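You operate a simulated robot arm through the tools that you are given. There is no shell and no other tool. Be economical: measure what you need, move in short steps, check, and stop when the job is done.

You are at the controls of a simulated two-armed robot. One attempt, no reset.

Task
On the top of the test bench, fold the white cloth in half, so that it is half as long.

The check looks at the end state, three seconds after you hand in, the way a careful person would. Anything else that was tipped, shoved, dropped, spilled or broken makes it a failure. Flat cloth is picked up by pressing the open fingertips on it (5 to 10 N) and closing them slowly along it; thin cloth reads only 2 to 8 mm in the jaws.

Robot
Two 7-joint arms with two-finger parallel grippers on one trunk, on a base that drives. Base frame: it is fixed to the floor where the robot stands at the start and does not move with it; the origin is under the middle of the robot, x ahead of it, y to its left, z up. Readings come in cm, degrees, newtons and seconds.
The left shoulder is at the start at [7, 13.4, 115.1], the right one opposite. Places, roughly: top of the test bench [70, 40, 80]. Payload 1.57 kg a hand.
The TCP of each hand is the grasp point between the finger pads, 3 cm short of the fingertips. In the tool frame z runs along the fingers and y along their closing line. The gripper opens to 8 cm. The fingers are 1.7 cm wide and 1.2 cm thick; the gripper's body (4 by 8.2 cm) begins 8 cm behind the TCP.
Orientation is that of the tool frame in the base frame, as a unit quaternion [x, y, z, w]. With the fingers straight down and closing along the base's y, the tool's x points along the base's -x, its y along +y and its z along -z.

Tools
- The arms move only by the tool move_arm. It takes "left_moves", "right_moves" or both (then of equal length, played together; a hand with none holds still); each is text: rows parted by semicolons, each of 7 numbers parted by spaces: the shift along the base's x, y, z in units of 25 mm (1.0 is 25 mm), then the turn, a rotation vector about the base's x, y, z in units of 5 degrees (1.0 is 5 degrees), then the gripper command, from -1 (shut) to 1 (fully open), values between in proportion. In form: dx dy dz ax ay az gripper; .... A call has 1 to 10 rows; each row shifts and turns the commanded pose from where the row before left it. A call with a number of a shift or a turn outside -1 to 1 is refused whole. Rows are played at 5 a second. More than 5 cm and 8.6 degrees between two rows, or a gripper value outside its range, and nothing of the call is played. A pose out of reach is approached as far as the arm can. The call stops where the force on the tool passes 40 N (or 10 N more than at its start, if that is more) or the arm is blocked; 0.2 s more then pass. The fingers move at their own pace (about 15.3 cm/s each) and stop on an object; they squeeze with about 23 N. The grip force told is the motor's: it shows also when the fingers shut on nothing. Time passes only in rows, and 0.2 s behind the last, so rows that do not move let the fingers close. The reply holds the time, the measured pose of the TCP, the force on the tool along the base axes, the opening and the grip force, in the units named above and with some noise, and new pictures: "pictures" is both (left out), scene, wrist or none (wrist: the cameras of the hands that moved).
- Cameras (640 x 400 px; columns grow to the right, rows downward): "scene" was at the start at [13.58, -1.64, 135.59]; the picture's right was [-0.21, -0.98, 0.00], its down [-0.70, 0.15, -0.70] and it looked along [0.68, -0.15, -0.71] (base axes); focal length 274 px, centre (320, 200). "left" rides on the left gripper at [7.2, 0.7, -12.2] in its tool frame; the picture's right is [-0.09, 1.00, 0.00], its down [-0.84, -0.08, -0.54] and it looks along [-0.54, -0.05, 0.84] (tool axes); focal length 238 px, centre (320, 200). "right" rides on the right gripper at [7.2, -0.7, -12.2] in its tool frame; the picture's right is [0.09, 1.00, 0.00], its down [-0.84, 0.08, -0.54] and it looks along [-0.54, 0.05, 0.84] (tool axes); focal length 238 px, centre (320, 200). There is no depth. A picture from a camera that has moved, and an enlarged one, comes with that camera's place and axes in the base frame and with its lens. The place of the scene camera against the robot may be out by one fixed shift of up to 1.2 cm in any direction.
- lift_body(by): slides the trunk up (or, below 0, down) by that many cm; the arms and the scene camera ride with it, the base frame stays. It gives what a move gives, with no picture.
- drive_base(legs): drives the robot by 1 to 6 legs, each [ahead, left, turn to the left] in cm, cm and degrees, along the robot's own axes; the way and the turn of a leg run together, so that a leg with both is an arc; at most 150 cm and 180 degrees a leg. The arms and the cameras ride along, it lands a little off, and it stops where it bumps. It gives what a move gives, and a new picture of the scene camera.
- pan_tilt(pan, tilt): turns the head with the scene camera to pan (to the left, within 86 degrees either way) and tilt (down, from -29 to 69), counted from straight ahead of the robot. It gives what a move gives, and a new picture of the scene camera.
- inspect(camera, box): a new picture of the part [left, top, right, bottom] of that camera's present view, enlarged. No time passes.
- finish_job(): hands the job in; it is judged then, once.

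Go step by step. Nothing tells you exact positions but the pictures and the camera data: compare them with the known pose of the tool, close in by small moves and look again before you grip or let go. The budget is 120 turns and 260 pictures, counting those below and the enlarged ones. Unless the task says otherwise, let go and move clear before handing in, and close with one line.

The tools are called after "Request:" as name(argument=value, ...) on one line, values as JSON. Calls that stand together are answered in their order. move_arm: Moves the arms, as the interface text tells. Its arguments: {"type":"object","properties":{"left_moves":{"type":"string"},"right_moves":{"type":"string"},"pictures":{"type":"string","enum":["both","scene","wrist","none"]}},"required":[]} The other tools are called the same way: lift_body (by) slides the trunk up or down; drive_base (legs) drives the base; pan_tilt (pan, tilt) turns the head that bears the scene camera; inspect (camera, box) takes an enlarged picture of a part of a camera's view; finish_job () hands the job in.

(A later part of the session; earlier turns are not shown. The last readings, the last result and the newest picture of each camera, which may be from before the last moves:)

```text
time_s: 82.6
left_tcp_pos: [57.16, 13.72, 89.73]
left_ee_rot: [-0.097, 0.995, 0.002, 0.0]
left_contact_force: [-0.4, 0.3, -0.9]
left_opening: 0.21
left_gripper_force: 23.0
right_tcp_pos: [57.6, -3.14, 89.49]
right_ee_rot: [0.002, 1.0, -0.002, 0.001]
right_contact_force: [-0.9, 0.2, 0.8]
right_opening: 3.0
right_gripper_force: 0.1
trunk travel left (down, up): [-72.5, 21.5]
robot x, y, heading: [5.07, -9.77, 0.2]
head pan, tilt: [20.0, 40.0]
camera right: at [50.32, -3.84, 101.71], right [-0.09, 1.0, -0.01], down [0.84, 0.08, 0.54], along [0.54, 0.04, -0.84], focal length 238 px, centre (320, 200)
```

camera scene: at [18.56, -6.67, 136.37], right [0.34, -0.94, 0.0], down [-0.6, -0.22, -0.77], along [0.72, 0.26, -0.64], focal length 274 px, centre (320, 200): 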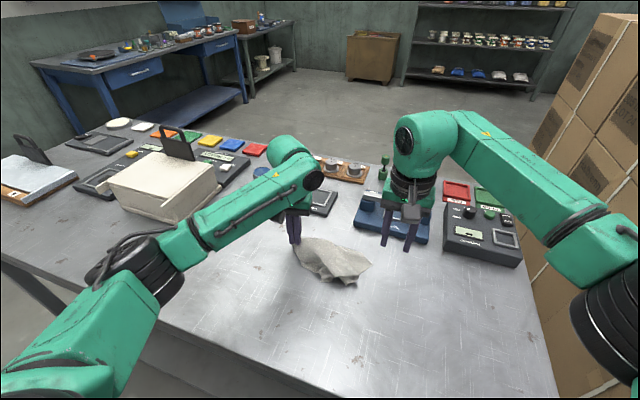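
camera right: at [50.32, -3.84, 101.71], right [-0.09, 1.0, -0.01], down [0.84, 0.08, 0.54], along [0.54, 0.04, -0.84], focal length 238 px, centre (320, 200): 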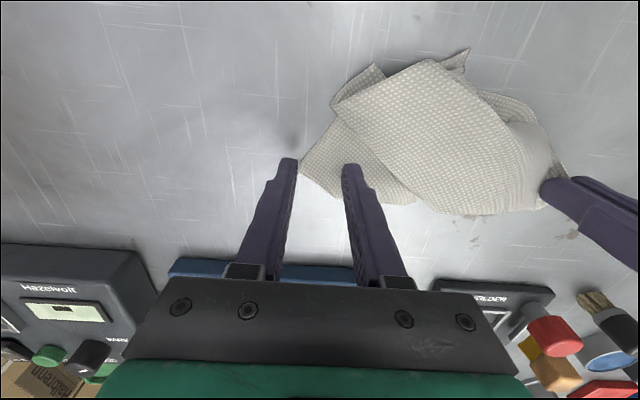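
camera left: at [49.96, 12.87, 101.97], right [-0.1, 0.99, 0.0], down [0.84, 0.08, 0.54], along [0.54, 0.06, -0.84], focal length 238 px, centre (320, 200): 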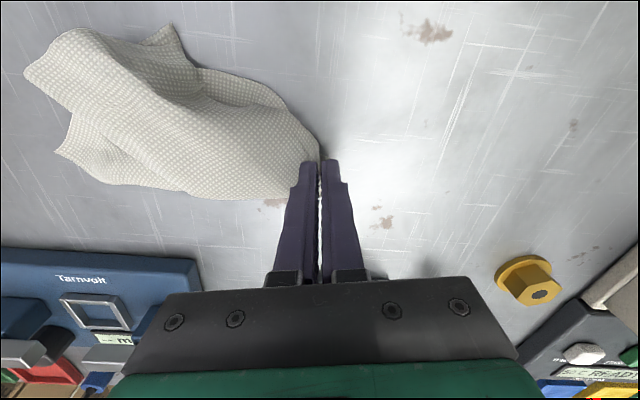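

I shift slightly inward so both fingertips are on the corner, narrow the opening and press.

Request:
move_arm(right_moves="-0.05 0.38 0 0 0 0 -0.4;0 0 -0.2 0 0 0 -0.4;0 0 -0.15 0 0 0 -0.4;0 0 -0.1 0 0 0 -0.4;0 0 0 0 0 0 -0.4", pictures="wrist")

```text
time_s: 83.8
left_tcp_pos: [57.22, 13.77, 89.85]
left_ee_rot: [-0.097, 0.995, 0.003, -0.001]
left_contact_force: [0.2, -0.5, 0.9]
left_opening: 0.18
left_gripper_force: 23.1
right_tcp_pos: [57.43, -2.3, 88.32]
right_ee_rot: [0.002, 1.0, -0.003, 0.001]
right_contact_force: [0.3, 0.8, -0.3]
right_opening: 2.39
right_gripper_force: 0.2
trunk travel left (down, up): [-72.5, 21.5]
robot x, y, heading: [4.69, -9.47, 0.1]
head pan, tilt: [20.0, 40.0]
camera right: at [50.2, -2.89, 100.63], right [-0.09, 1.0, -0.01], down [0.84, 0.08, 0.54], along [0.54, 0.04, -0.84], focal length 238 px, centre (320, 200)
```

right: 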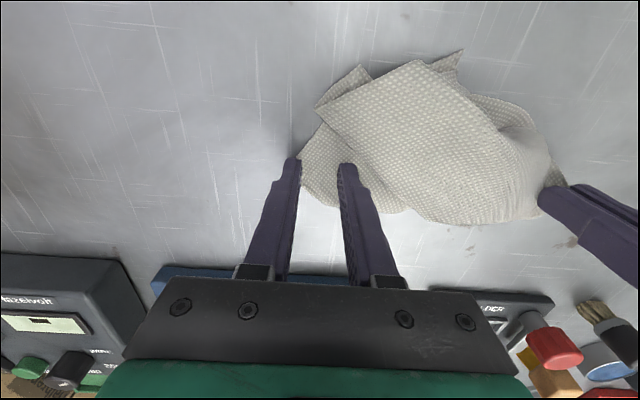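

Request:
move_arm(right_moves="0.05 0.22 0 0 0 0 -0.4;0 0 -0.1 0 0 0 -0.4;0 0 -0.06 0 0 0 -0.4;0 0 0 0 0 0 -0.4", pictures="wrist")

```text
time_s: 84.8
left_tcp_pos: [57.18, 13.82, 89.78]
left_ee_rot: [-0.096, 0.995, 0.001, 0.001]
left_contact_force: [0.6, 0.4, 0.5]
left_opening: 0.19
left_gripper_force: 23.0
right_tcp_pos: [57.65, -2.01, 88.18]
right_ee_rot: [0.003, 1.0, -0.001, 0.003]
right_contact_force: [1.3, 0.6, 10.8]
right_opening: 2.46
right_gripper_force: 0.3
right hand out of reach, approached as far as the arm can: row 1
trunk travel left (down, up): [-72.5, 21.5]
robot x, y, heading: [5.11, -9.88, 0.0]
head pan, tilt: [20.0, 40.0]
camera right: at [50.33, -2.75, 100.33], right [-0.09, 1.0, 0.0], down [0.83, 0.07, 0.55], along [0.54, 0.05, -0.84], focal length 238 px, centre (320, 200)
```

right: 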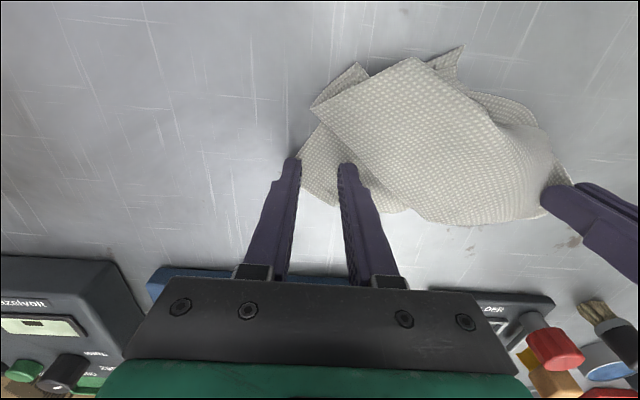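

Request:
move_arm(right_moves="0 0 0 0 0 0 -0.46;0 0 0 0 0 0 -0.53;0 0 0 0 0 0 -0.6;0 0 0 0 0 0 -0.67;0 0 0 0 0 0 -0.74;0 0 0 0 0 0 -0.82;0 0 0 0 0 0 -0.91;0 0 0 0 0 0 -1;0 0 0 0 0 0 -1", pictures="wrist")

```text
time_s: 86.8
left_tcp_pos: [57.06, 13.74, 89.87]
left_ee_rot: [-0.096, 0.995, 0.002, 0.0]
left_contact_force: [-0.3, -0.4, -0.2]
left_opening: 0.21
left_gripper_force: 23.0
right_tcp_pos: [57.54, -2.01, 88.25]
right_ee_rot: [0.003, 1.0, -0.001, 0.001]
right_contact_force: [0.8, 0.4, 13.8]
right_opening: 0.2
right_gripper_force: 22.7
trunk travel left (down, up): [-72.5, 21.5]
robot x, y, heading: [5.19, -9.97, 0.2]
head pan, tilt: [20.0, 40.0]
camera right: at [50.23, -2.76, 100.33], right [-0.09, 1.0, 0.0], down [0.83, 0.07, 0.55], along [0.54, 0.05, -0.84], focal length 238 px, centre (320, 200)
```

right: 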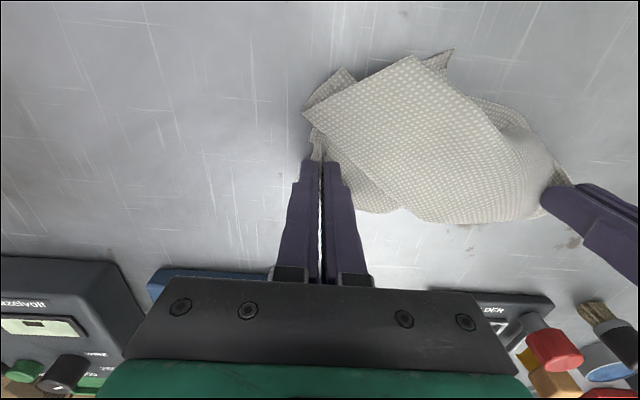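

B is gripped. I lift both hands together, spreading slightly, to hang the cloth from edge AB.

Request:
move_arm(left_moves="-0.2 0 0.6 0 0 0 -1;-0.2 0 0.8 0 0 0 -1;-0.2 0 0.8 0 0 0 -1;-0.2 0 0.8 0 0 0 -1;-0.2 0 0.8 0 0 0 -1;-0.2 0 0.8 0 0 0 -1;-0.2 0 0.8 0 0 0 -1;-0.2 0 0.8 0 0 0 -1;-0.2 0 0.8 0 0 0 -1;-0.2 0 0.8 0 0 0 -1", right_moves="-0.2 0 0.6 0 0 0 -1;-0.2 0 0.8 0 0 0 -1;-0.2 -0.05 0.8 0 0 0 -1;-0.2 -0.05 0.8 0 0 0 -1;-0.2 -0.05 0.8 0 0 0 -1;-0.2 -0.05 0.8 0 0 0 -1;-0.2 -0.05 0.8 0 0 0 -1;-0.2 -0.1 0.8 0 0 0 -1;-0.2 -0.1 0.8 0 0 0 -1;-0.2 -0.1 0.8 0 0 0 -1")

```text
time_s: 89.0
left_tcp_pos: [52.16, 13.92, 109.37]
left_ee_rot: [-0.096, 0.995, 0.001, 0.0]
left_contact_force: [-0.1, -0.3, 0.3]
left_opening: 0.21
left_gripper_force: 23.1
right_tcp_pos: [52.69, -3.26, 107.36]
right_ee_rot: [0.002, 1.0, -0.003, 0.002]
right_contact_force: [-0.6, -0.2, 0.5]
right_opening: 0.23
right_gripper_force: 22.9
trunk travel left (down, up): [-72.5, 21.5]
robot x, y, heading: [5.1, -9.96, 0.1]
head pan, tilt: [20.0, 40.0]
camera scene: at [18.38, -6.87, 136.39], right [0.34, -0.94, 0.0], down [-0.6, -0.22, -0.77], along [0.72, 0.26, -0.64], focal length 274 px, centre (320, 200)
camera right: at [45.49, -3.87, 119.73], right [-0.09, 1.0, -0.01], down [0.84, 0.08, 0.54], along [0.54, 0.04, -0.84], focal length 238 px, centre (320, 200)
camera left: at [44.9, 12.97, 121.62], right [-0.1, 0.99, 0.0], down [0.84, 0.08, 0.54], along [0.54, 0.06, -0.84], focal length 238 px, centre (320, 200)
```

scene: 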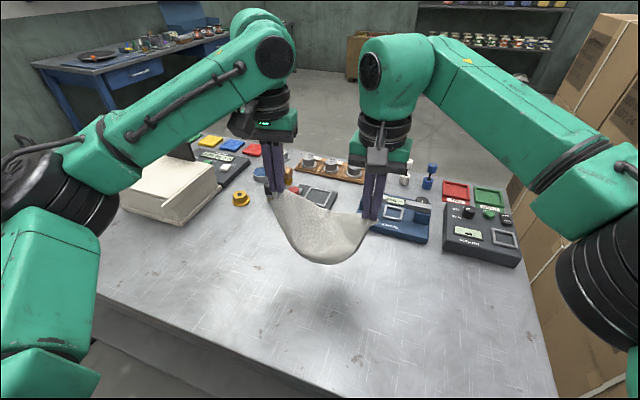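
right: 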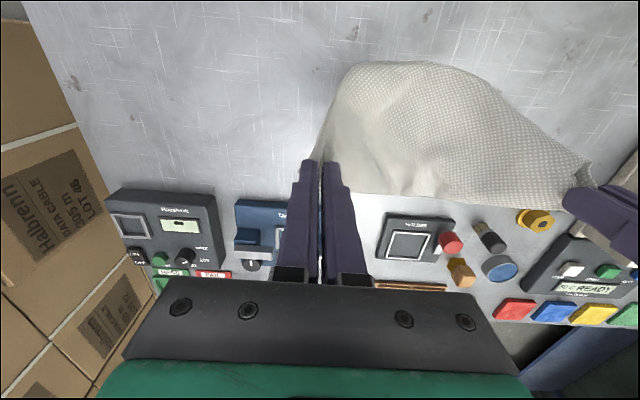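
left: 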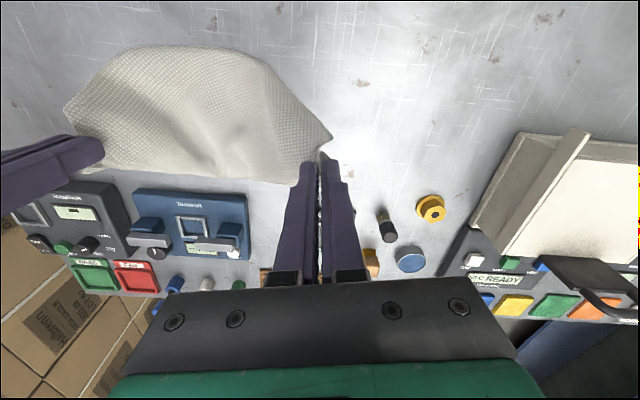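

The cloth hangs like a hammock rather than a clean curtain. I zoom in to see which corners hang free.

Request:
inspect(camera="scene", box=[250, 160, 400, 280])

Request:
inspect(camera="right", box=[290, 40, 610, 240])

```text
3.33 times, centred on (325, 220) of scene
camera zoom: at [18.38, -6.87, 136.39], right [0.34, -0.94, 0.0], down [-0.6, -0.22, -0.77], along [0.72, 0.26, -0.64], focal length 912 px, centre (303, 133)
```

zoom: 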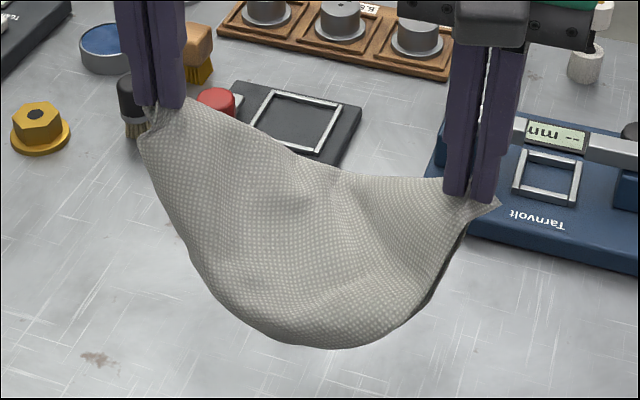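

```text
2.00 times, centred on (450, 140) of right
camera zoom: at [45.49, -3.87, 119.73], right [-0.09, 1.0, -0.01], down [0.84, 0.08, 0.54], along [0.54, 0.04, -0.84], focal length 477 px, centre (60, 320)
```

zoom: 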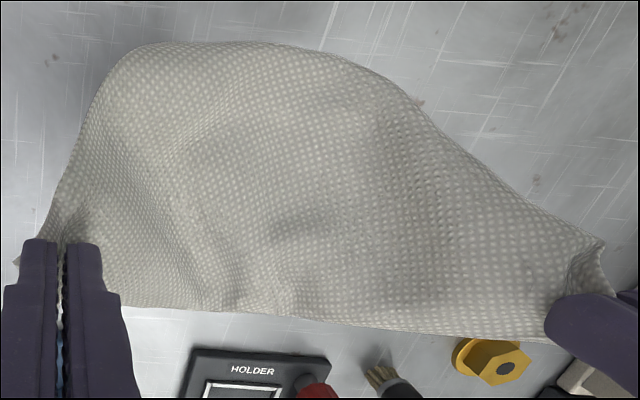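

The top edge is AB, nearly straight, and the sheet hangs down with its lower corners curling away from the robot. I lower it while moving towards the robot so the curled side faces up as it lies down.

Request:
move_arm(left_moves="-0.2 0.05 -0.9 0 0 0 -1;-0.3 0.05 -0.9 0 0 0 -1;-0.5 0 -0.8 0 0 0 -1;-0.5 0 -0.8 0 0 0 -1;-0.6 0 -0.7 0 0 0 -1;-0.6 0 -0.7 0 0 0 -1;-0.7 0 -0.7 0 0 0 -1;-0.7 0 -0.6 0 0 0 -1;-0.7 0 -0.5 0 0 0 -1;-0.7 0 -0.5 0 0 0 -1", right_moves="-0.2 -0.1 -0.6 0 0 0 -1;-0.3 -0.1 -0.7 0 0 0 -1;-0.5 0 -0.7 0 0 0 -1;-0.5 0 -0.7 0 0 0 -1;-0.6 0 -0.7 0 0 0 -1;-0.6 0 -0.7 0 0 0 -1;-0.7 0 -0.7 0 0 0 -1;-0.7 0 -0.6 0 0 0 -1;-0.7 0 -0.5 0 0 0 -1;-0.7 0 -0.5 0 0 0 -1")

```text
time_s: 91.2
left_tcp_pos: [39.36, 13.99, 92.05]
left_ee_rot: [-0.097, 0.995, 0.002, 0.0]
left_contact_force: [0.3, -0.5, -0.8]
left_opening: 0.19
left_gripper_force: 23.3
left hand out of reach, approached as far as the arm can: row 10
right_tcp_pos: [38.67, -3.76, 91.43]
right_ee_rot: [0.004, 1.0, -0.002, 0.002]
right_contact_force: [-0.9, 0.6, 0.6]
right_opening: 0.19
right_gripper_force: 23.2
trunk travel left (down, up): [-72.5, 21.5]
robot x, y, heading: [4.79, -10.13, 0.1]
head pan, tilt: [20.0, 40.0]
camera scene: at [18.44, -6.83, 136.39], right [0.34, -0.94, 0.0], down [-0.6, -0.22, -0.77], along [0.72, 0.26, -0.64], focal length 274 px, centre (320, 200)
camera right: at [31.48, -4.49, 103.69], right [-0.09, 1.0, -0.01], down [0.84, 0.07, 0.54], along [0.54, 0.04, -0.84], focal length 238 px, centre (320, 200)
camera left: at [32.09, 13.09, 104.37], right [-0.1, 0.99, 0.0], down [0.84, 0.08, 0.54], along [0.54, 0.06, -0.84], focal length 238 px, centre (320, 200)
```

scene: 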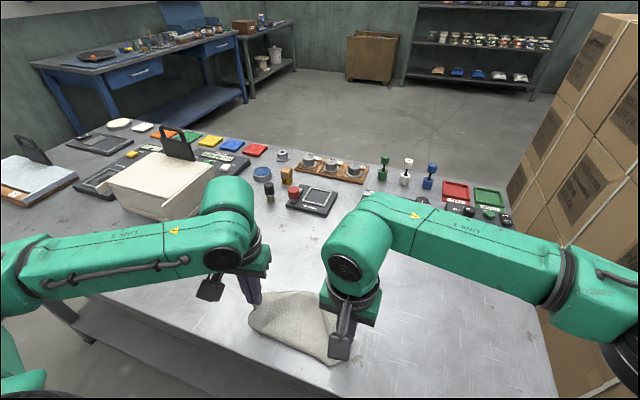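
right: 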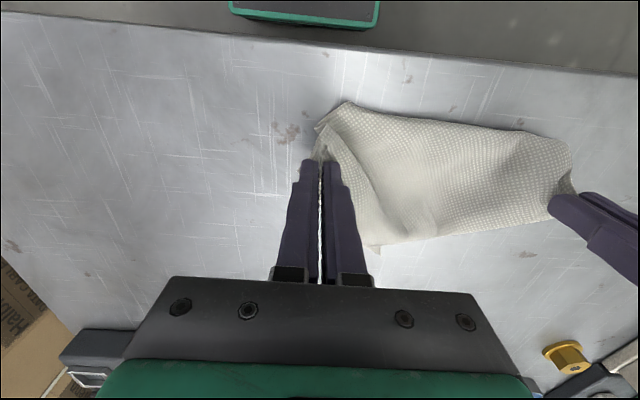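
left: 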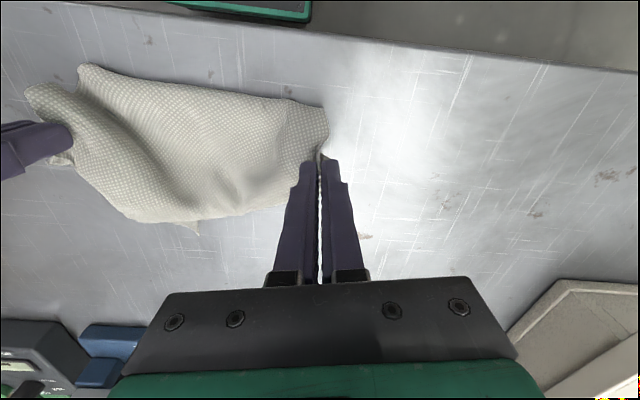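

The sheet slid along and ended with a loop towards the robot because I lowered too early. I lift again further out, then lay it with a taut arc so the trailing edge drags lightly and stays flat.

Request:
move_arm(left_moves="0.4 0 0.8 0 0 0 -1;0.5 0 0.8 0 0 0 -1;0.6 0 0.8 0 0 0 -1;0.7 0 0.8 0 0 0 -1;0.7 0 0.8 0 0 0 -1;0.7 0 0.8 0 0 0 -1;0.8 0 0.7 0 0 0 -1;0.8 0 0.6 0 0 0 -1;0.8 0 0.5 0 0 0 -1;0.5 0 0.4 0 0 0 -1", right_moves="0.5 0 0.8 0 0 0 -1;0.5 0 0.8 0 0 0 -1;0.6 0 0.8 0 0 0 -1;0.7 0 0.8 0 0 0 -1;0.7 0 0.8 0 0 0 -1;0.7 0 0.8 0 0 0 -1;0.8 0 0.7 0 0 0 -1;0.8 0 0.6 0 0 0 -1;0.8 0 0.5 0 0 0 -1;0.5 0 0.4 0 0 0 -1", pictures="scene")

Request:
inspect(camera="scene", box=[250, 140, 410, 270])

```text
time_s: 93.4
left_tcp_pos: [55.72, 14.21, 109.41]
left_ee_rot: [-0.098, 0.995, 0.002, 0.0]
left_contact_force: [0.4, -0.7, 0.3]
left_opening: 0.21
left_gripper_force: 22.9
right_tcp_pos: [55.45, -3.78, 109.1]
right_ee_rot: [0.002, 1.0, -0.002, 0.0]
right_contact_force: [0.1, 0.0, -0.3]
right_opening: 0.2
right_gripper_force: 23.1
trunk travel left (down, up): [-72.5, 21.5]
robot x, y, heading: [4.92, -9.8, -0.1]
head pan, tilt: [20.0, 40.0]
camera scene: at [18.52, -6.8, 136.38], right [0.34, -0.94, 0.0], down [-0.6, -0.22, -0.77], along [0.72, 0.26, -0.64], focal length 274 px, centre (320, 200)
```

scene: 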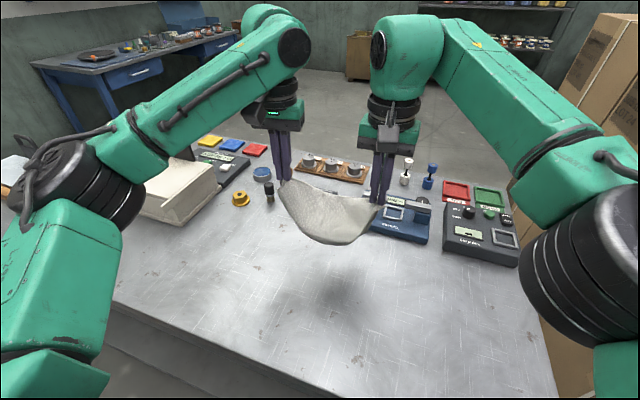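

```text
3.08 times, centred on (330, 205) of scene
camera zoom: at [18.52, -6.8, 136.38], right [0.34, -0.94, 0.0], down [-0.6, -0.22, -0.77], along [0.72, 0.26, -0.64], focal length 842 px, centre (289, 185)
```

zoom: 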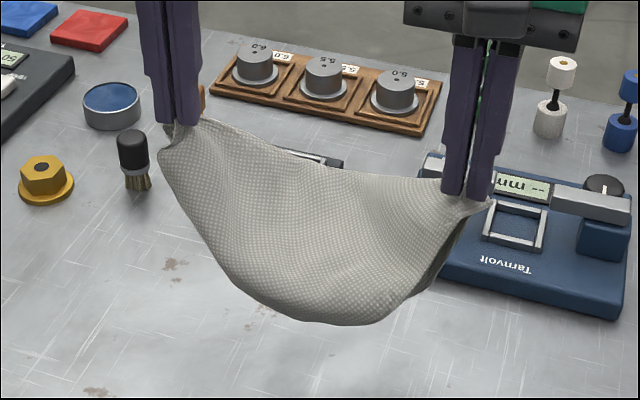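

It hangs only about 13 cm, so part of it is still doubled behind. I lay it with a taut arc now and then examine it flat.

Request:
move_arm(left_moves="0 0 -0.8 0 0 0 -1;-0.2 0 -0.8 0 0 0 -1;-0.5 0 -0.8 0 0 0 -1;-0.7 0 -0.4 0 0 0 -1;-0.8 0 -0.4 0 0 0 -1;-0.8 0 -0.6 0 0 0 -1;-0.8 0 -0.8 0 0 0 -1;-0.8 0 -1 0 0 0 -1;-0.5 0 -1 0 0 0 -1;-0.3 0 -0.6 0 0 0 -1", right_moves="0 0 -0.8 0 0 0 -1;-0.2 0 -0.8 0 0 0 -1;-0.5 0 -0.8 0 0 0 -1;-0.7 0 -0.4 0 0 0 -1;-0.8 0 -0.4 0 0 0 -1;-0.8 0 -0.6 0 0 0 -1;-0.8 0 -0.8 0 0 0 -1;-0.8 0 -1 0 0 0 -1;-0.5 0 -1 0 0 0 -1;-0.3 0 -0.6 0 0 0 -1")

Request:
inspect(camera="right", box=[280, 40, 600, 260])

Request:
inspect(camera="left", box=[20, 40, 340, 260])

```text
time_s: 95.6
left_tcp_pos: [42.24, 14.14, 91.49]
left_ee_rot: [-0.097, 0.995, 0.002, 0.001]
left_contact_force: [0.7, -0.4, 1.2]
left_opening: 0.21
left_gripper_force: 22.9
right_tcp_pos: [41.87, -3.78, 90.87]
right_ee_rot: [0.003, 1.0, -0.003, 0.0]
right_contact_force: [0.7, -0.2, 0.3]
right_opening: 0.2
right_gripper_force: 22.5
trunk travel left (down, up): [-72.5, 21.5]
robot x, y, heading: [4.73, -9.92, 0.3]
head pan, tilt: [20.0, 40.0]
camera scene: at [18.49, -6.81, 136.39], right [0.34, -0.94, 0.0], down [-0.6, -0.22, -0.77], along [0.72, 0.26, -0.64], focal length 274 px, centre (320, 200)
camera right: at [34.66, -4.4, 103.13], right [-0.09, 1.0, -0.01], down [0.84, 0.07, 0.54], along [0.54, 0.04, -0.84], focal length 238 px, centre (320, 200)
camera left: at [34.94, 13.23, 103.75], right [-0.1, 0.99, 0.0], down [0.84, 0.08, 0.54], along [0.54, 0.06, -0.84], focal length 238 px, centre (320, 200)
```

scene: 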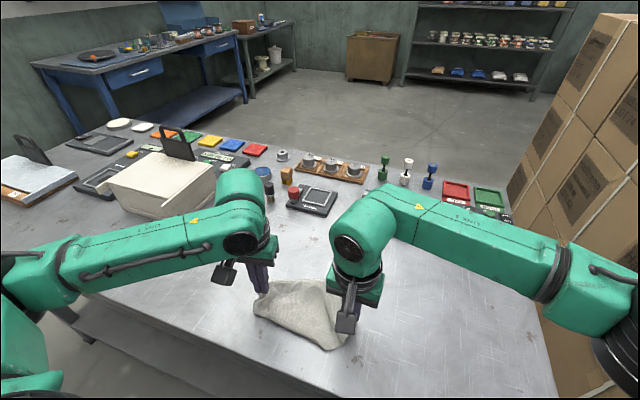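
right: 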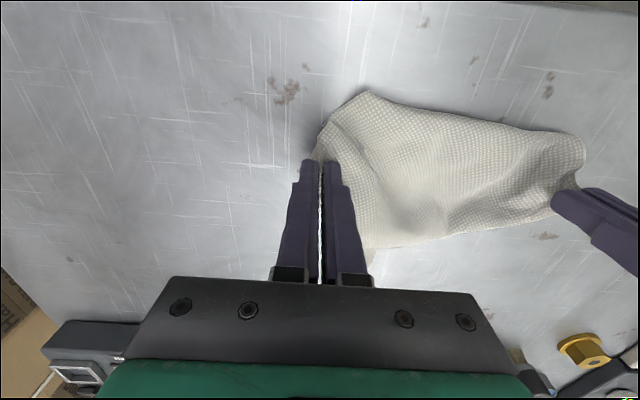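
left: 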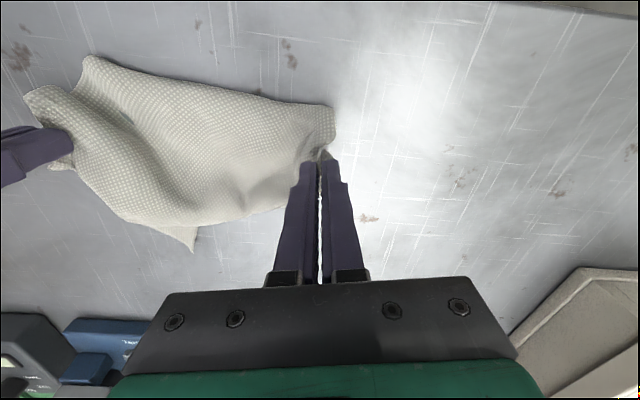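

```text
1.82 times, centred on (440, 150) of right
camera zoom: at [34.66, -4.4, 103.13], right [-0.09, 1.0, -0.01], down [0.84, 0.07, 0.54], along [0.54, 0.04, -0.84], focal length 433 px, centre (102, 291)
```

zoom: 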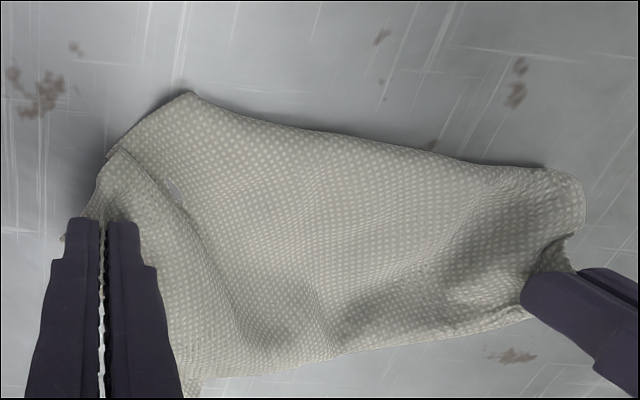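

```text
1.82 times, centred on (180, 150) of left
camera zoom: at [34.94, 13.23, 103.75], right [-0.1, 0.99, 0.0], down [0.84, 0.08, 0.54], along [0.54, 0.06, -0.84], focal length 433 px, centre (574, 291)
```

zoom: 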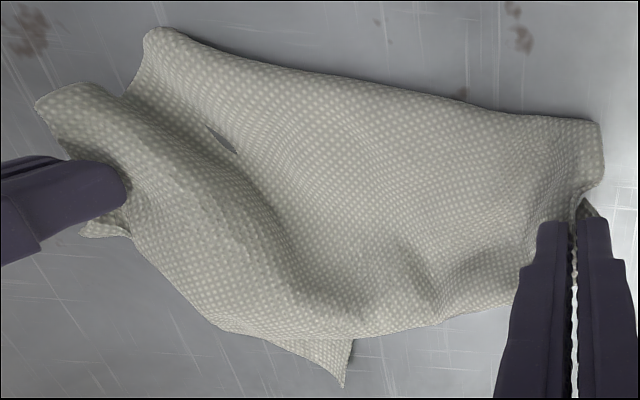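

One free corner sticks out on the far side at about (55,1.7). I lay A down and release it. The left hand will take that free corner and pull it out while the right keeps B anchored.

Request:
move_arm(left_moves="0 0 -0.8 0 0 0 -1;0 0 0 0 0 0 -0.5;0 0 0 0 0 0 -0.1;0 0 0.8 0 0 0 -0.1;0 0 0.8 0 0 0 -0.1;0 0 0.8 0 0 0 -0.1;0.9 -0.8 0.6 0 0 0 -0.3;0.9 -1 0 0 0 0 -0.3;0.9 -1 0 0 0 0 -0.3;0.8 -1 0 0 0 0 -0.3", right_moves="0 0 -0.6 0 0 0 -1;0 0 0 0 0 0 -1;0 0 0 0 0 0 -1;0 0 0 0 0 0 -1;0 0 0 0 0 0 -1;0 0 0 0 0 0 -1;0 0 0 0 0 0 -1;0 0 0 0 0 0 -1;0 0 0 0 0 0 -1;0 0 0 0 0 0 -1")

Request:
inspect(camera="left", box=[160, 0, 480, 200])

```text
time_s: 97.8
left_tcp_pos: [50.91, 4.68, 96.87]
left_ee_rot: [-0.098, 0.995, 0.003, -0.001]
left_contact_force: [-0.1, 0.4, 0.2]
left_opening: 2.79
left_gripper_force: 0.1
right_tcp_pos: [42.15, -3.96, 89.34]
right_ee_rot: [0.002, 1.0, -0.002, 0.0]
right_contact_force: [0.5, 0.5, -0.5]
right_opening: 0.2
right_gripper_force: 23.2
trunk travel left (down, up): [-72.5, 21.5]
robot x, y, heading: [4.86, -9.91, 0.4]
head pan, tilt: [20.0, 40.0]
camera scene: at [18.63, -6.97, 136.37], right [0.34, -0.94, 0.0], down [-0.6, -0.22, -0.77], along [0.72, 0.26, -0.64], focal length 274 px, centre (320, 200)
camera right: at [34.82, -4.56, 101.63], right [-0.09, 1.0, 0.0], down [0.84, 0.07, 0.54], along [0.54, 0.04, -0.84], focal length 238 px, centre (320, 200)
camera left: at [43.66, 3.66, 109.23], right [-0.1, 0.99, 0.01], down [0.84, 0.08, 0.54], along [0.54, 0.06, -0.84], focal length 238 px, centre (320, 200)
```

scene: 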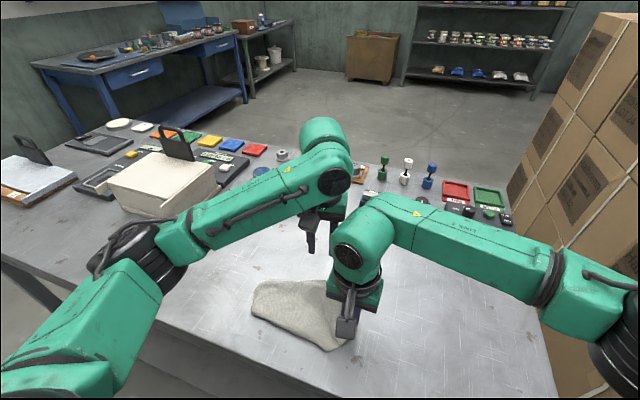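
right: 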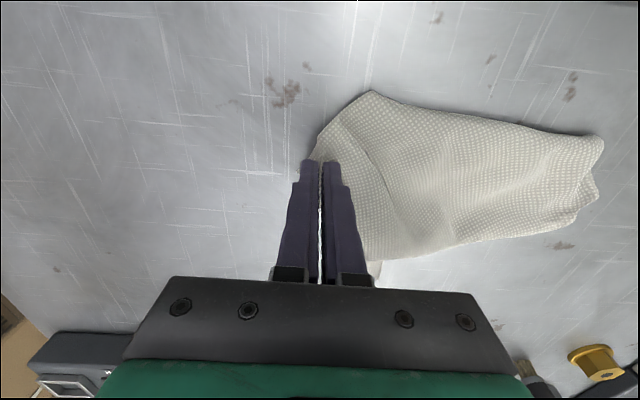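
left: 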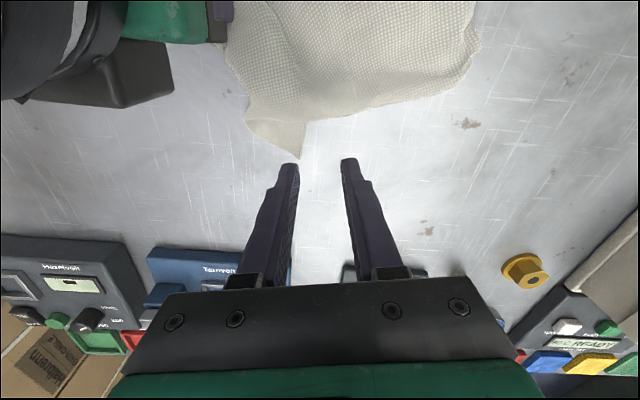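

```text
2.00 times, centred on (320, 100) of left
camera zoom: at [43.66, 3.66, 109.23], right [-0.1, 0.99, 0.01], down [0.84, 0.08, 0.54], along [0.54, 0.06, -0.84], focal length 477 px, centre (320, 400)
```

zoom: 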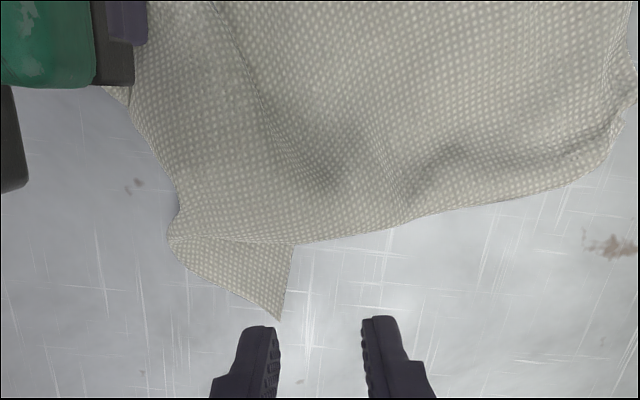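

The free corner is at about (54,3), a single layer. I move the left fingers onto it.

Request:
move_arm(left_moves="0.18 -0.29 -0.5 0 0 0 -0.35;0.18 -0.29 -0.5 0 0 0 -0.35;0.18 -0.29 -0.5 0 0 0 -0.35;0.18 -0.29 -0.5 0 0 0 -0.35;0 0 -0.5 0 0 0 -0.35;0 0 -0.5 0 0 0 -0.35;0 0 0 0 0 0 -0.35", pictures="wrist")

```text
time_s: 99.4
left_tcp_pos: [53.6, 2.06, 91.52]
left_ee_rot: [-0.11, 0.994, -0.013, 0.02]
left_contact_force: [-0.1, 0.3, -0.4]
left_opening: 2.59
left_gripper_force: 0.1
right_tcp_pos: [41.84, -5.23, 88.05]
right_ee_rot: [0.013, 1.0, -0.019, -0.008]
right_contact_force: [2.8, -1.9, 25.5]
right_opening: 0.22
right_gripper_force: 22.9
trunk travel left (down, up): [-72.5, 21.5]
robot x, y, heading: [4.89, -9.48, -0.1]
head pan, tilt: [20.0, 40.0]
camera left: at [45.9, 1.25, 103.55], right [-0.13, 0.99, -0.03], down [0.81, 0.12, 0.57], along [0.57, 0.05, -0.82], focal length 238 px, centre (320, 200)
```

left: 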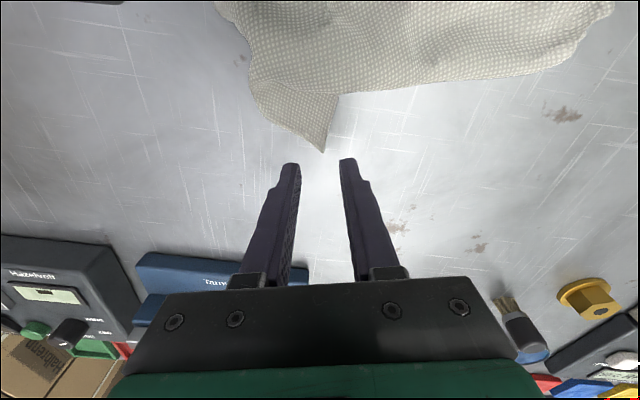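

The two wrists are touching. I raise the left and tilt the right hand's wrist away (towards -y) while it keeps hold of B.

Request:
move_arm(left_moves="0 0.3 0.6 0 0 0 -0.35;0 0.3 0.6 0 0 0 -0.35;0 0 0 0 0 0 -0.35;0 0 0 0 0 0 -0.35;0 0 0 0 0 0 -0.35;0 0 0 0 0 0 -0.35;0 0 0 0 0 0 -0.35;0 0 0 0 0 0 -0.35;0 0 0 0 0 0 -0.35", right_moves="0 0 0.1 0 0 0 -1;0 0 0.1 0 0 0 -1;0 -0.1 0.1 1 0 0 -1;0 -0.1 0.1 1 0 0 -1;0 -0.1 0.1 1 0 0 -1;0 -0.1 0 1 0 0 -1;0 -0.1 0 1 0 0 -1;0 -0.1 -0.1 1 0 0 -1;0 0 -0.1 1 0 0 -1")

```text
time_s: 101.4
left_tcp_pos: [52.74, 3.04, 92.55]
left_ee_rot: [-0.096, 0.995, 0.003, 0.0]
left_contact_force: [-0.2, -0.6, 0.1]
left_opening: 2.61
left_gripper_force: 0.1
right_tcp_pos: [41.95, -5.41, 90.17]
right_ee_rot: [0.003, 0.954, 0.299, 0.001]
right_contact_force: [-0.1, -0.4, 0.0]
right_opening: 0.19
right_gripper_force: 23.1
trunk travel left (down, up): [-72.5, 21.5]
robot x, y, heading: [5.04, -9.76, 0.1]
head pan, tilt: [20.0, 40.0]
camera scene: at [18.49, -6.9, 136.39], right [0.34, -0.94, 0.0], down [-0.6, -0.22, -0.77], along [0.72, 0.26, -0.64], focal length 274 px, centre (320, 200)
camera right: at [34.61, -12.94, 99.83], right [-0.09, 0.82, 0.57], down [0.84, -0.25, 0.49], along [0.54, 0.52, -0.66], focal length 238 px, centre (320, 200)
camera left: at [45.4, 2.15, 104.82], right [-0.1, 0.99, 0.0], down [0.84, 0.08, 0.54], along [0.54, 0.06, -0.84], focal length 238 px, centre (320, 200)
```

scene: 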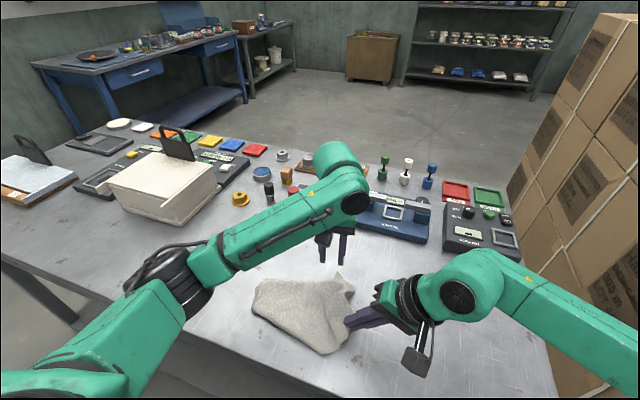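
right: 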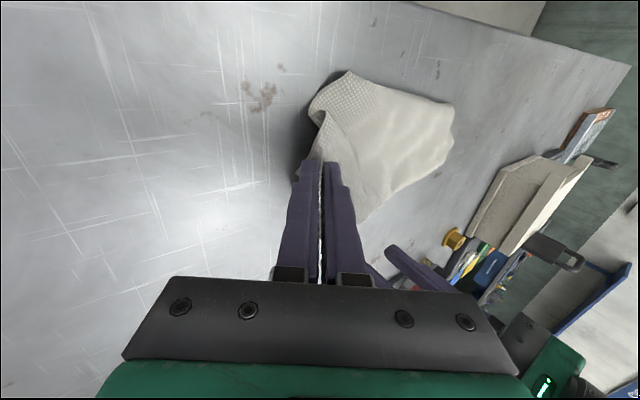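
left: 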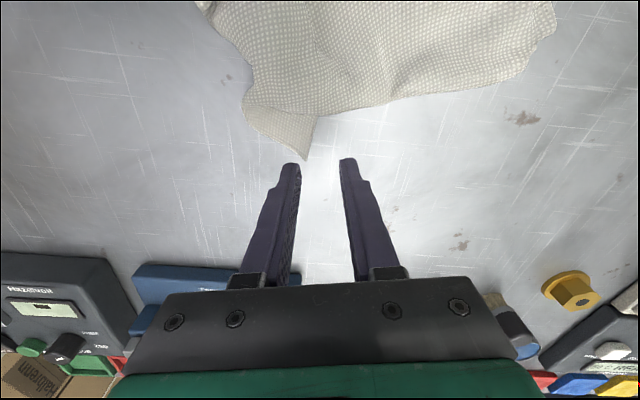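

Clear now. I lower the left onto the free corner.

Request:
move_arm(left_moves="-0.09 -0.4 -0.3 0 0 0 -0.35;-0.09 -0.4 -0.4 0 0 0 -0.35;0 0 -0.5 0 0 0 -0.35;0 0 -0.3 0 0 0 -0.35;0 0 -0.1 0 0 0 -0.35;0 0 0 0 0 0 -0.35", pictures="wrist")

```text
time_s: 102.8
left_tcp_pos: [52.18, 1.26, 88.55]
left_ee_rot: [-0.097, 0.995, 0.001, 0.001]
left_contact_force: [0.2, -0.8, 0.6]
left_opening: 2.61
left_gripper_force: 0.1
right_tcp_pos: [41.9, -5.38, 90.17]
right_ee_rot: [0.003, 0.955, 0.298, 0.0]
right_contact_force: [-0.1, -0.5, 0.1]
right_opening: 0.2
right_gripper_force: 23.3
trunk travel left (down, up): [-72.5, 21.5]
robot x, y, heading: [4.89, -9.69, 0.2]
head pan, tilt: [20.0, 40.0]
camera left: at [45.01, 0.33, 100.8], right [-0.1, 0.99, 0.0], down [0.84, 0.08, 0.54], along [0.54, 0.06, -0.84], focal length 238 px, centre (320, 200)
```

left: 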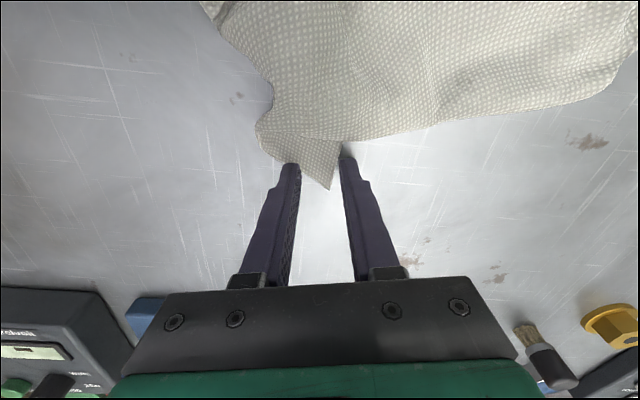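

Request:
move_arm(left_moves="-0.05 -0.18 0 0 0 0 -0.58;0 0 -0.1 0 0 0 -0.58;0 0 -0.08 0 0 0 -0.58;0 0 0 0 0 0 -0.58", pictures="wrist")

```text
time_s: 103.8
left_tcp_pos: [52.11, 0.83, 88.16]
left_ee_rot: [-0.098, 0.995, 0.002, 0.0]
left_contact_force: [-0.1, 0.3, 4.1]
left_opening: 1.68
left_gripper_force: 0.1
right_tcp_pos: [41.82, -5.31, 90.24]
right_ee_rot: [0.003, 0.954, 0.299, 0.0]
right_contact_force: [0.2, 0.0, -0.9]
right_opening: 0.18
right_gripper_force: 23.0
trunk travel left (down, up): [-72.5, 21.5]
robot x, y, heading: [4.85, -10.02, -0.0]
head pan, tilt: [20.0, 40.0]
camera left: at [44.84, -0.08, 100.42], right [-0.1, 0.99, 0.0], down [0.84, 0.08, 0.54], along [0.54, 0.06, -0.84], focal length 238 px, centre (320, 200)
```

left: 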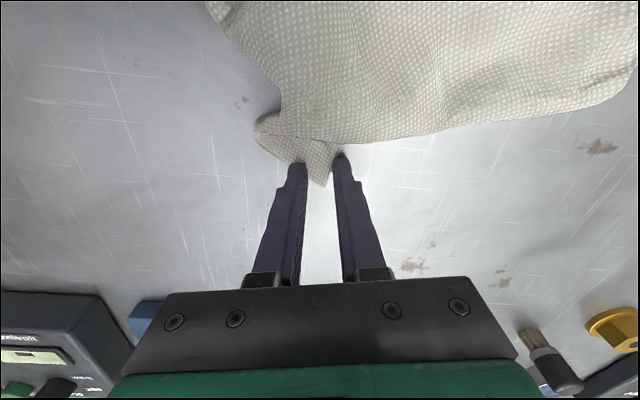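

Request:
move_arm(left_moves="0 0 -0.06 0 0 0 -0.58;0 0 0 0 0 0 -0.64;0 0 0 0 0 0 -0.7;0 0 0 0 0 0 -0.76;0 0 0 0 0 0 -0.82;0 0 0 0 0 0 -0.88;0 0 0 0 0 0 -0.94;0 0 0 0 0 0 -1;0 0 0 0 0 0 -1", pictures="wrist")

```text
time_s: 105.8
left_tcp_pos: [51.89, 0.78, 88.1]
left_ee_rot: [-0.097, 0.995, 0.002, 0.001]
left_contact_force: [2.6, -0.6, 22.5]
left_opening: 0.23
left_gripper_force: 23.1
right_tcp_pos: [41.64, -5.34, 90.25]
right_ee_rot: [0.003, 0.955, 0.298, 0.002]
right_contact_force: [0.4, -1.0, -0.1]
right_opening: 0.18
right_gripper_force: 22.4
trunk travel left (down, up): [-72.5, 21.5]
robot x, y, heading: [4.63, -9.83, 0.0]
head pan, tilt: [20.0, 40.0]
camera left: at [44.65, -0.17, 100.38], right [-0.1, 0.99, 0.0], down [0.83, 0.08, 0.55], along [0.54, 0.06, -0.84], focal length 238 px, centre (320, 200)
```

left: 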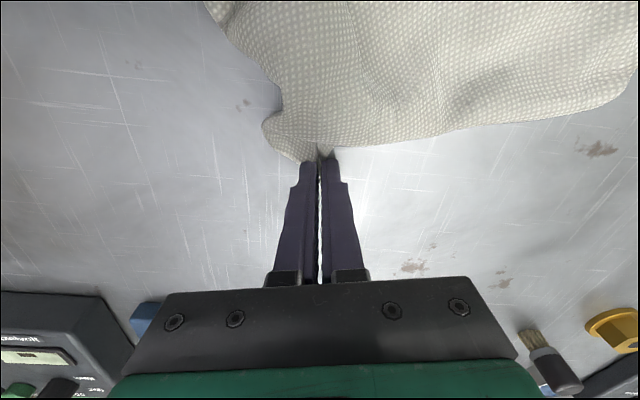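

The left holds the free corner. I lift both hands and spread them to see whether this is a clean edge.

Request:
move_arm(left_moves="0 0.1 0.7 0 0 0 -1;0 0.2 0.8 0 0 0 -1;0 0.3 0.8 0 0 0 -1;0 0.4 0.8 0 0 0 -1;0 0.4 0.8 0 0 0 -1;0 0.4 0.8 0 0 0 -1;0 0.4 0.8 0 0 0 -1;0 0.4 0.8 0 0 0 -1;0 0.2 0.8 0 0 0 -1;0 0.1 0.8 0 0 0 -1", right_moves="0.2 0 0.6 0 0 0 -1;0.3 0 0.7 0 0 0 -1;0.4 0 0.7 0 0 0 -1;0.4 0 0.8 0 0 0 -1;0.4 0 0.8 0 0 0 -1;0.4 0 0.8 0 0 0 -1;0.4 0 0.8 0 0 0 -1;0.4 0 0.8 0 0 0 -1;0.4 0 0.8 0 0 0 -1;0.4 0 0.8 0 0 0 -1")

Request:
inspect(camera="scene", box=[240, 130, 420, 290])

```text
time_s: 108.0
left_tcp_pos: [51.94, 8.09, 107.75]
left_ee_rot: [-0.096, 0.995, 0.001, 0.0]
left_contact_force: [0.1, 0.0, -0.3]
left_opening: 0.16
left_gripper_force: 23.3
right_tcp_pos: [51.21, -5.3, 109.39]
right_ee_rot: [0.003, 0.955, 0.297, 0.0]
right_contact_force: [0.2, -0.2, 1.3]
right_opening: 0.18
right_gripper_force: 22.9
trunk travel left (down, up): [-72.5, 21.5]
robot x, y, heading: [4.87, -9.6, -0.0]
head pan, tilt: [20.0, 40.0]
camera scene: at [18.47, -6.79, 136.38], right [0.34, -0.94, 0.0], down [-0.6, -0.22, -0.77], along [0.72, 0.26, -0.64], focal length 274 px, centre (320, 200)
camera right: at [43.97, -12.8, 119.14], right [-0.09, 0.82, 0.57], down [0.84, -0.25, 0.49], along [0.54, 0.52, -0.66], focal length 238 px, centre (320, 200)
camera left: at [44.83, 7.14, 120.05], right [-0.1, 0.99, 0.0], down [0.84, 0.08, 0.54], along [0.54, 0.06, -0.84], focal length 238 px, centre (320, 200)
```

scene: 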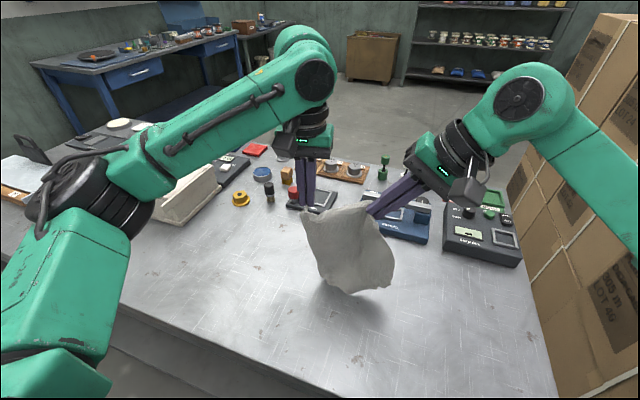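
right: 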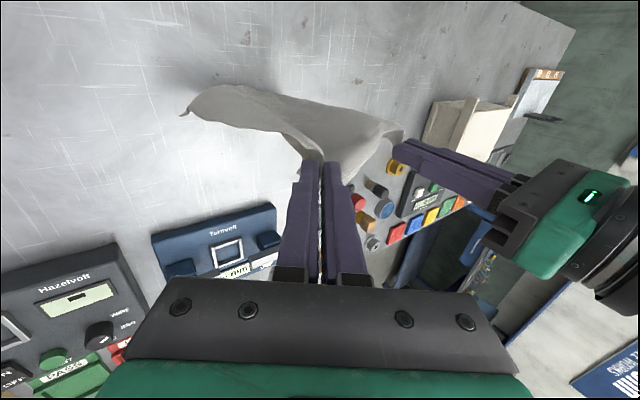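
left: 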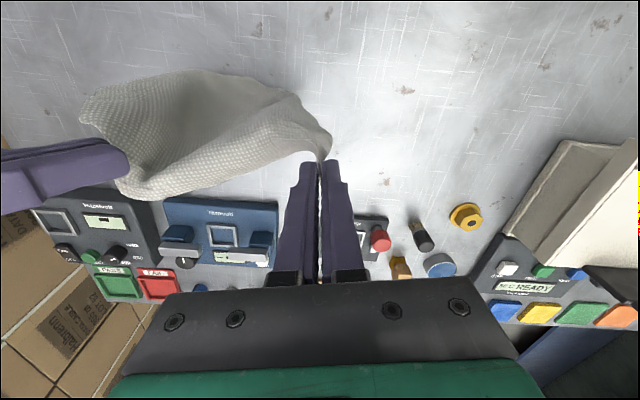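

```text
2.50 times, centred on (330, 210) of scene
camera zoom: at [18.47, -6.79, 136.38], right [0.34, -0.94, 0.0], down [-0.6, -0.22, -0.77], along [0.72, 0.26, -0.64], focal length 684 px, centre (295, 175)
```

zoom: 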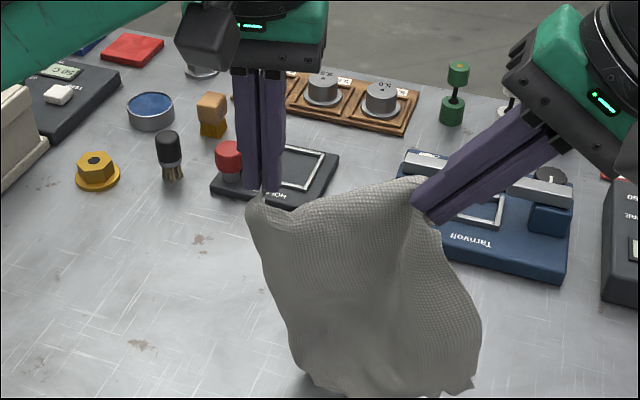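

Now it hangs as a clean curtain from one edge. I spread the hands gradually to make it taut and measure that edge's length.

Request:
move_arm(left_moves="0 0.3 0.1 0 0 0 -1;0 0.3 0.1 0 0 0 -1;0 0.3 0.1 0 0 0 -1;0 0.2 0.1 0 0 0 -1;0 0 0 0 0 0 -1", right_moves="0.05 -0.2 0 0 0 0 -1;0.05 -0.2 0 0 0 0 -1;0.05 -0.1 0 0 0 0 -1;0.05 0 0 0 0 0 -1;0 0 0 0 0 0 -1", pictures="none")

Request:
inspect(camera="scene", box=[240, 150, 420, 310])

```text
time_s: 109.2
left_tcp_pos: [51.98, 10.76, 108.58]
left_ee_rot: [-0.097, 0.995, 0.002, -0.001]
left_contact_force: [1.2, -14.3, 1.3]
left_opening: 0.33
left_gripper_force: 22.8
right_tcp_pos: [51.81, -6.44, 109.36]
right_ee_rot: [0.001, 0.954, 0.299, 0.0]
right_contact_force: [-2.5, 13.1, -1.8]
right_opening: 0.23
right_gripper_force: 23.1
trunk travel left (down, up): [-72.5, 21.5]
robot x, y, heading: [4.7, -9.77, 0.2]
head pan, tilt: [20.0, 40.0]
```

```text
2.50 times, centred on (330, 230) of scene
camera zoom: at [18.5, -6.84, 136.38], right [0.34, -0.94, 0.0], down [-0.6, -0.22, -0.77], along [0.72, 0.26, -0.64], focal length 684 px, centre (295, 125)
```

zoom: 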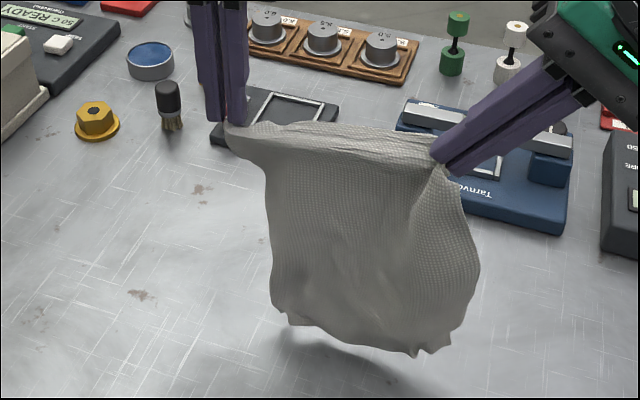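

The taut edge measures about 15.7 cm between grips, i.e. a full short edge of about 20 cm, so this is the right edge to fold with. I'll drag the hanging half flat with the free edge far and the hands moving towards the robot, then swing the held edge over to the far side. First I relax the tension and move out a little.

Request:
move_arm(left_moves="0.3 -0.15 0.2 0 0 0 -1;0.4 -0.1 0.2 0 0 0 -1;0.4 0 0.1 0 0 0 -1;0.4 0 0 0 0 0 -1;0.3 0 0 0 0 0 -1;0 0 0 0 0 0 -1", right_moves="0.3 0.1 0.1 0 0 0 -1;0.4 0 0.1 0 0 0 -1;0.4 0 0.1 0 0 0 -1;0.4 0 0 0 0 0 -1;0.3 0 0 0 0 0 -1;0 0 0 0 0 0 -1", pictures="scene")

```text
time_s: 110.6
left_tcp_pos: [56.7, 10.09, 109.85]
left_ee_rot: [-0.098, 0.995, 0.002, -0.001]
left_contact_force: [1.7, -5.9, -0.3]
left_opening: 0.21
left_gripper_force: 23.1
right_tcp_pos: [56.08, -6.35, 110.01]
right_ee_rot: [0.003, 0.954, 0.299, 0.0]
right_contact_force: [-0.8, 5.7, -1.1]
right_opening: 0.22
right_gripper_force: 22.9
trunk travel left (down, up): [-72.5, 21.5]
robot x, y, heading: [4.83, -9.62, 0.2]
head pan, tilt: [20.0, 40.0]
camera scene: at [18.48, -6.82, 136.38], right [0.34, -0.94, 0.0], down [-0.6, -0.22, -0.77], along [0.72, 0.26, -0.64], focal length 274 px, centre (320, 200)
```

scene: 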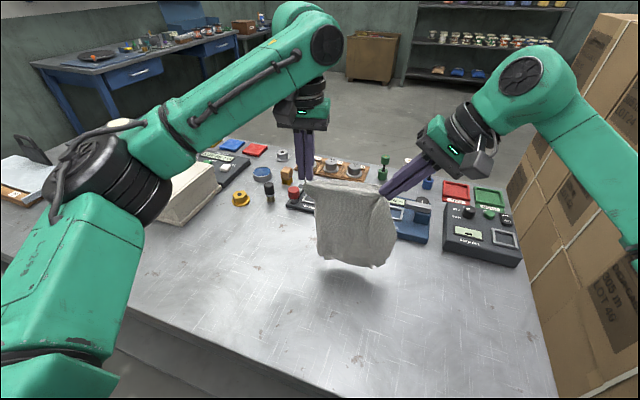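

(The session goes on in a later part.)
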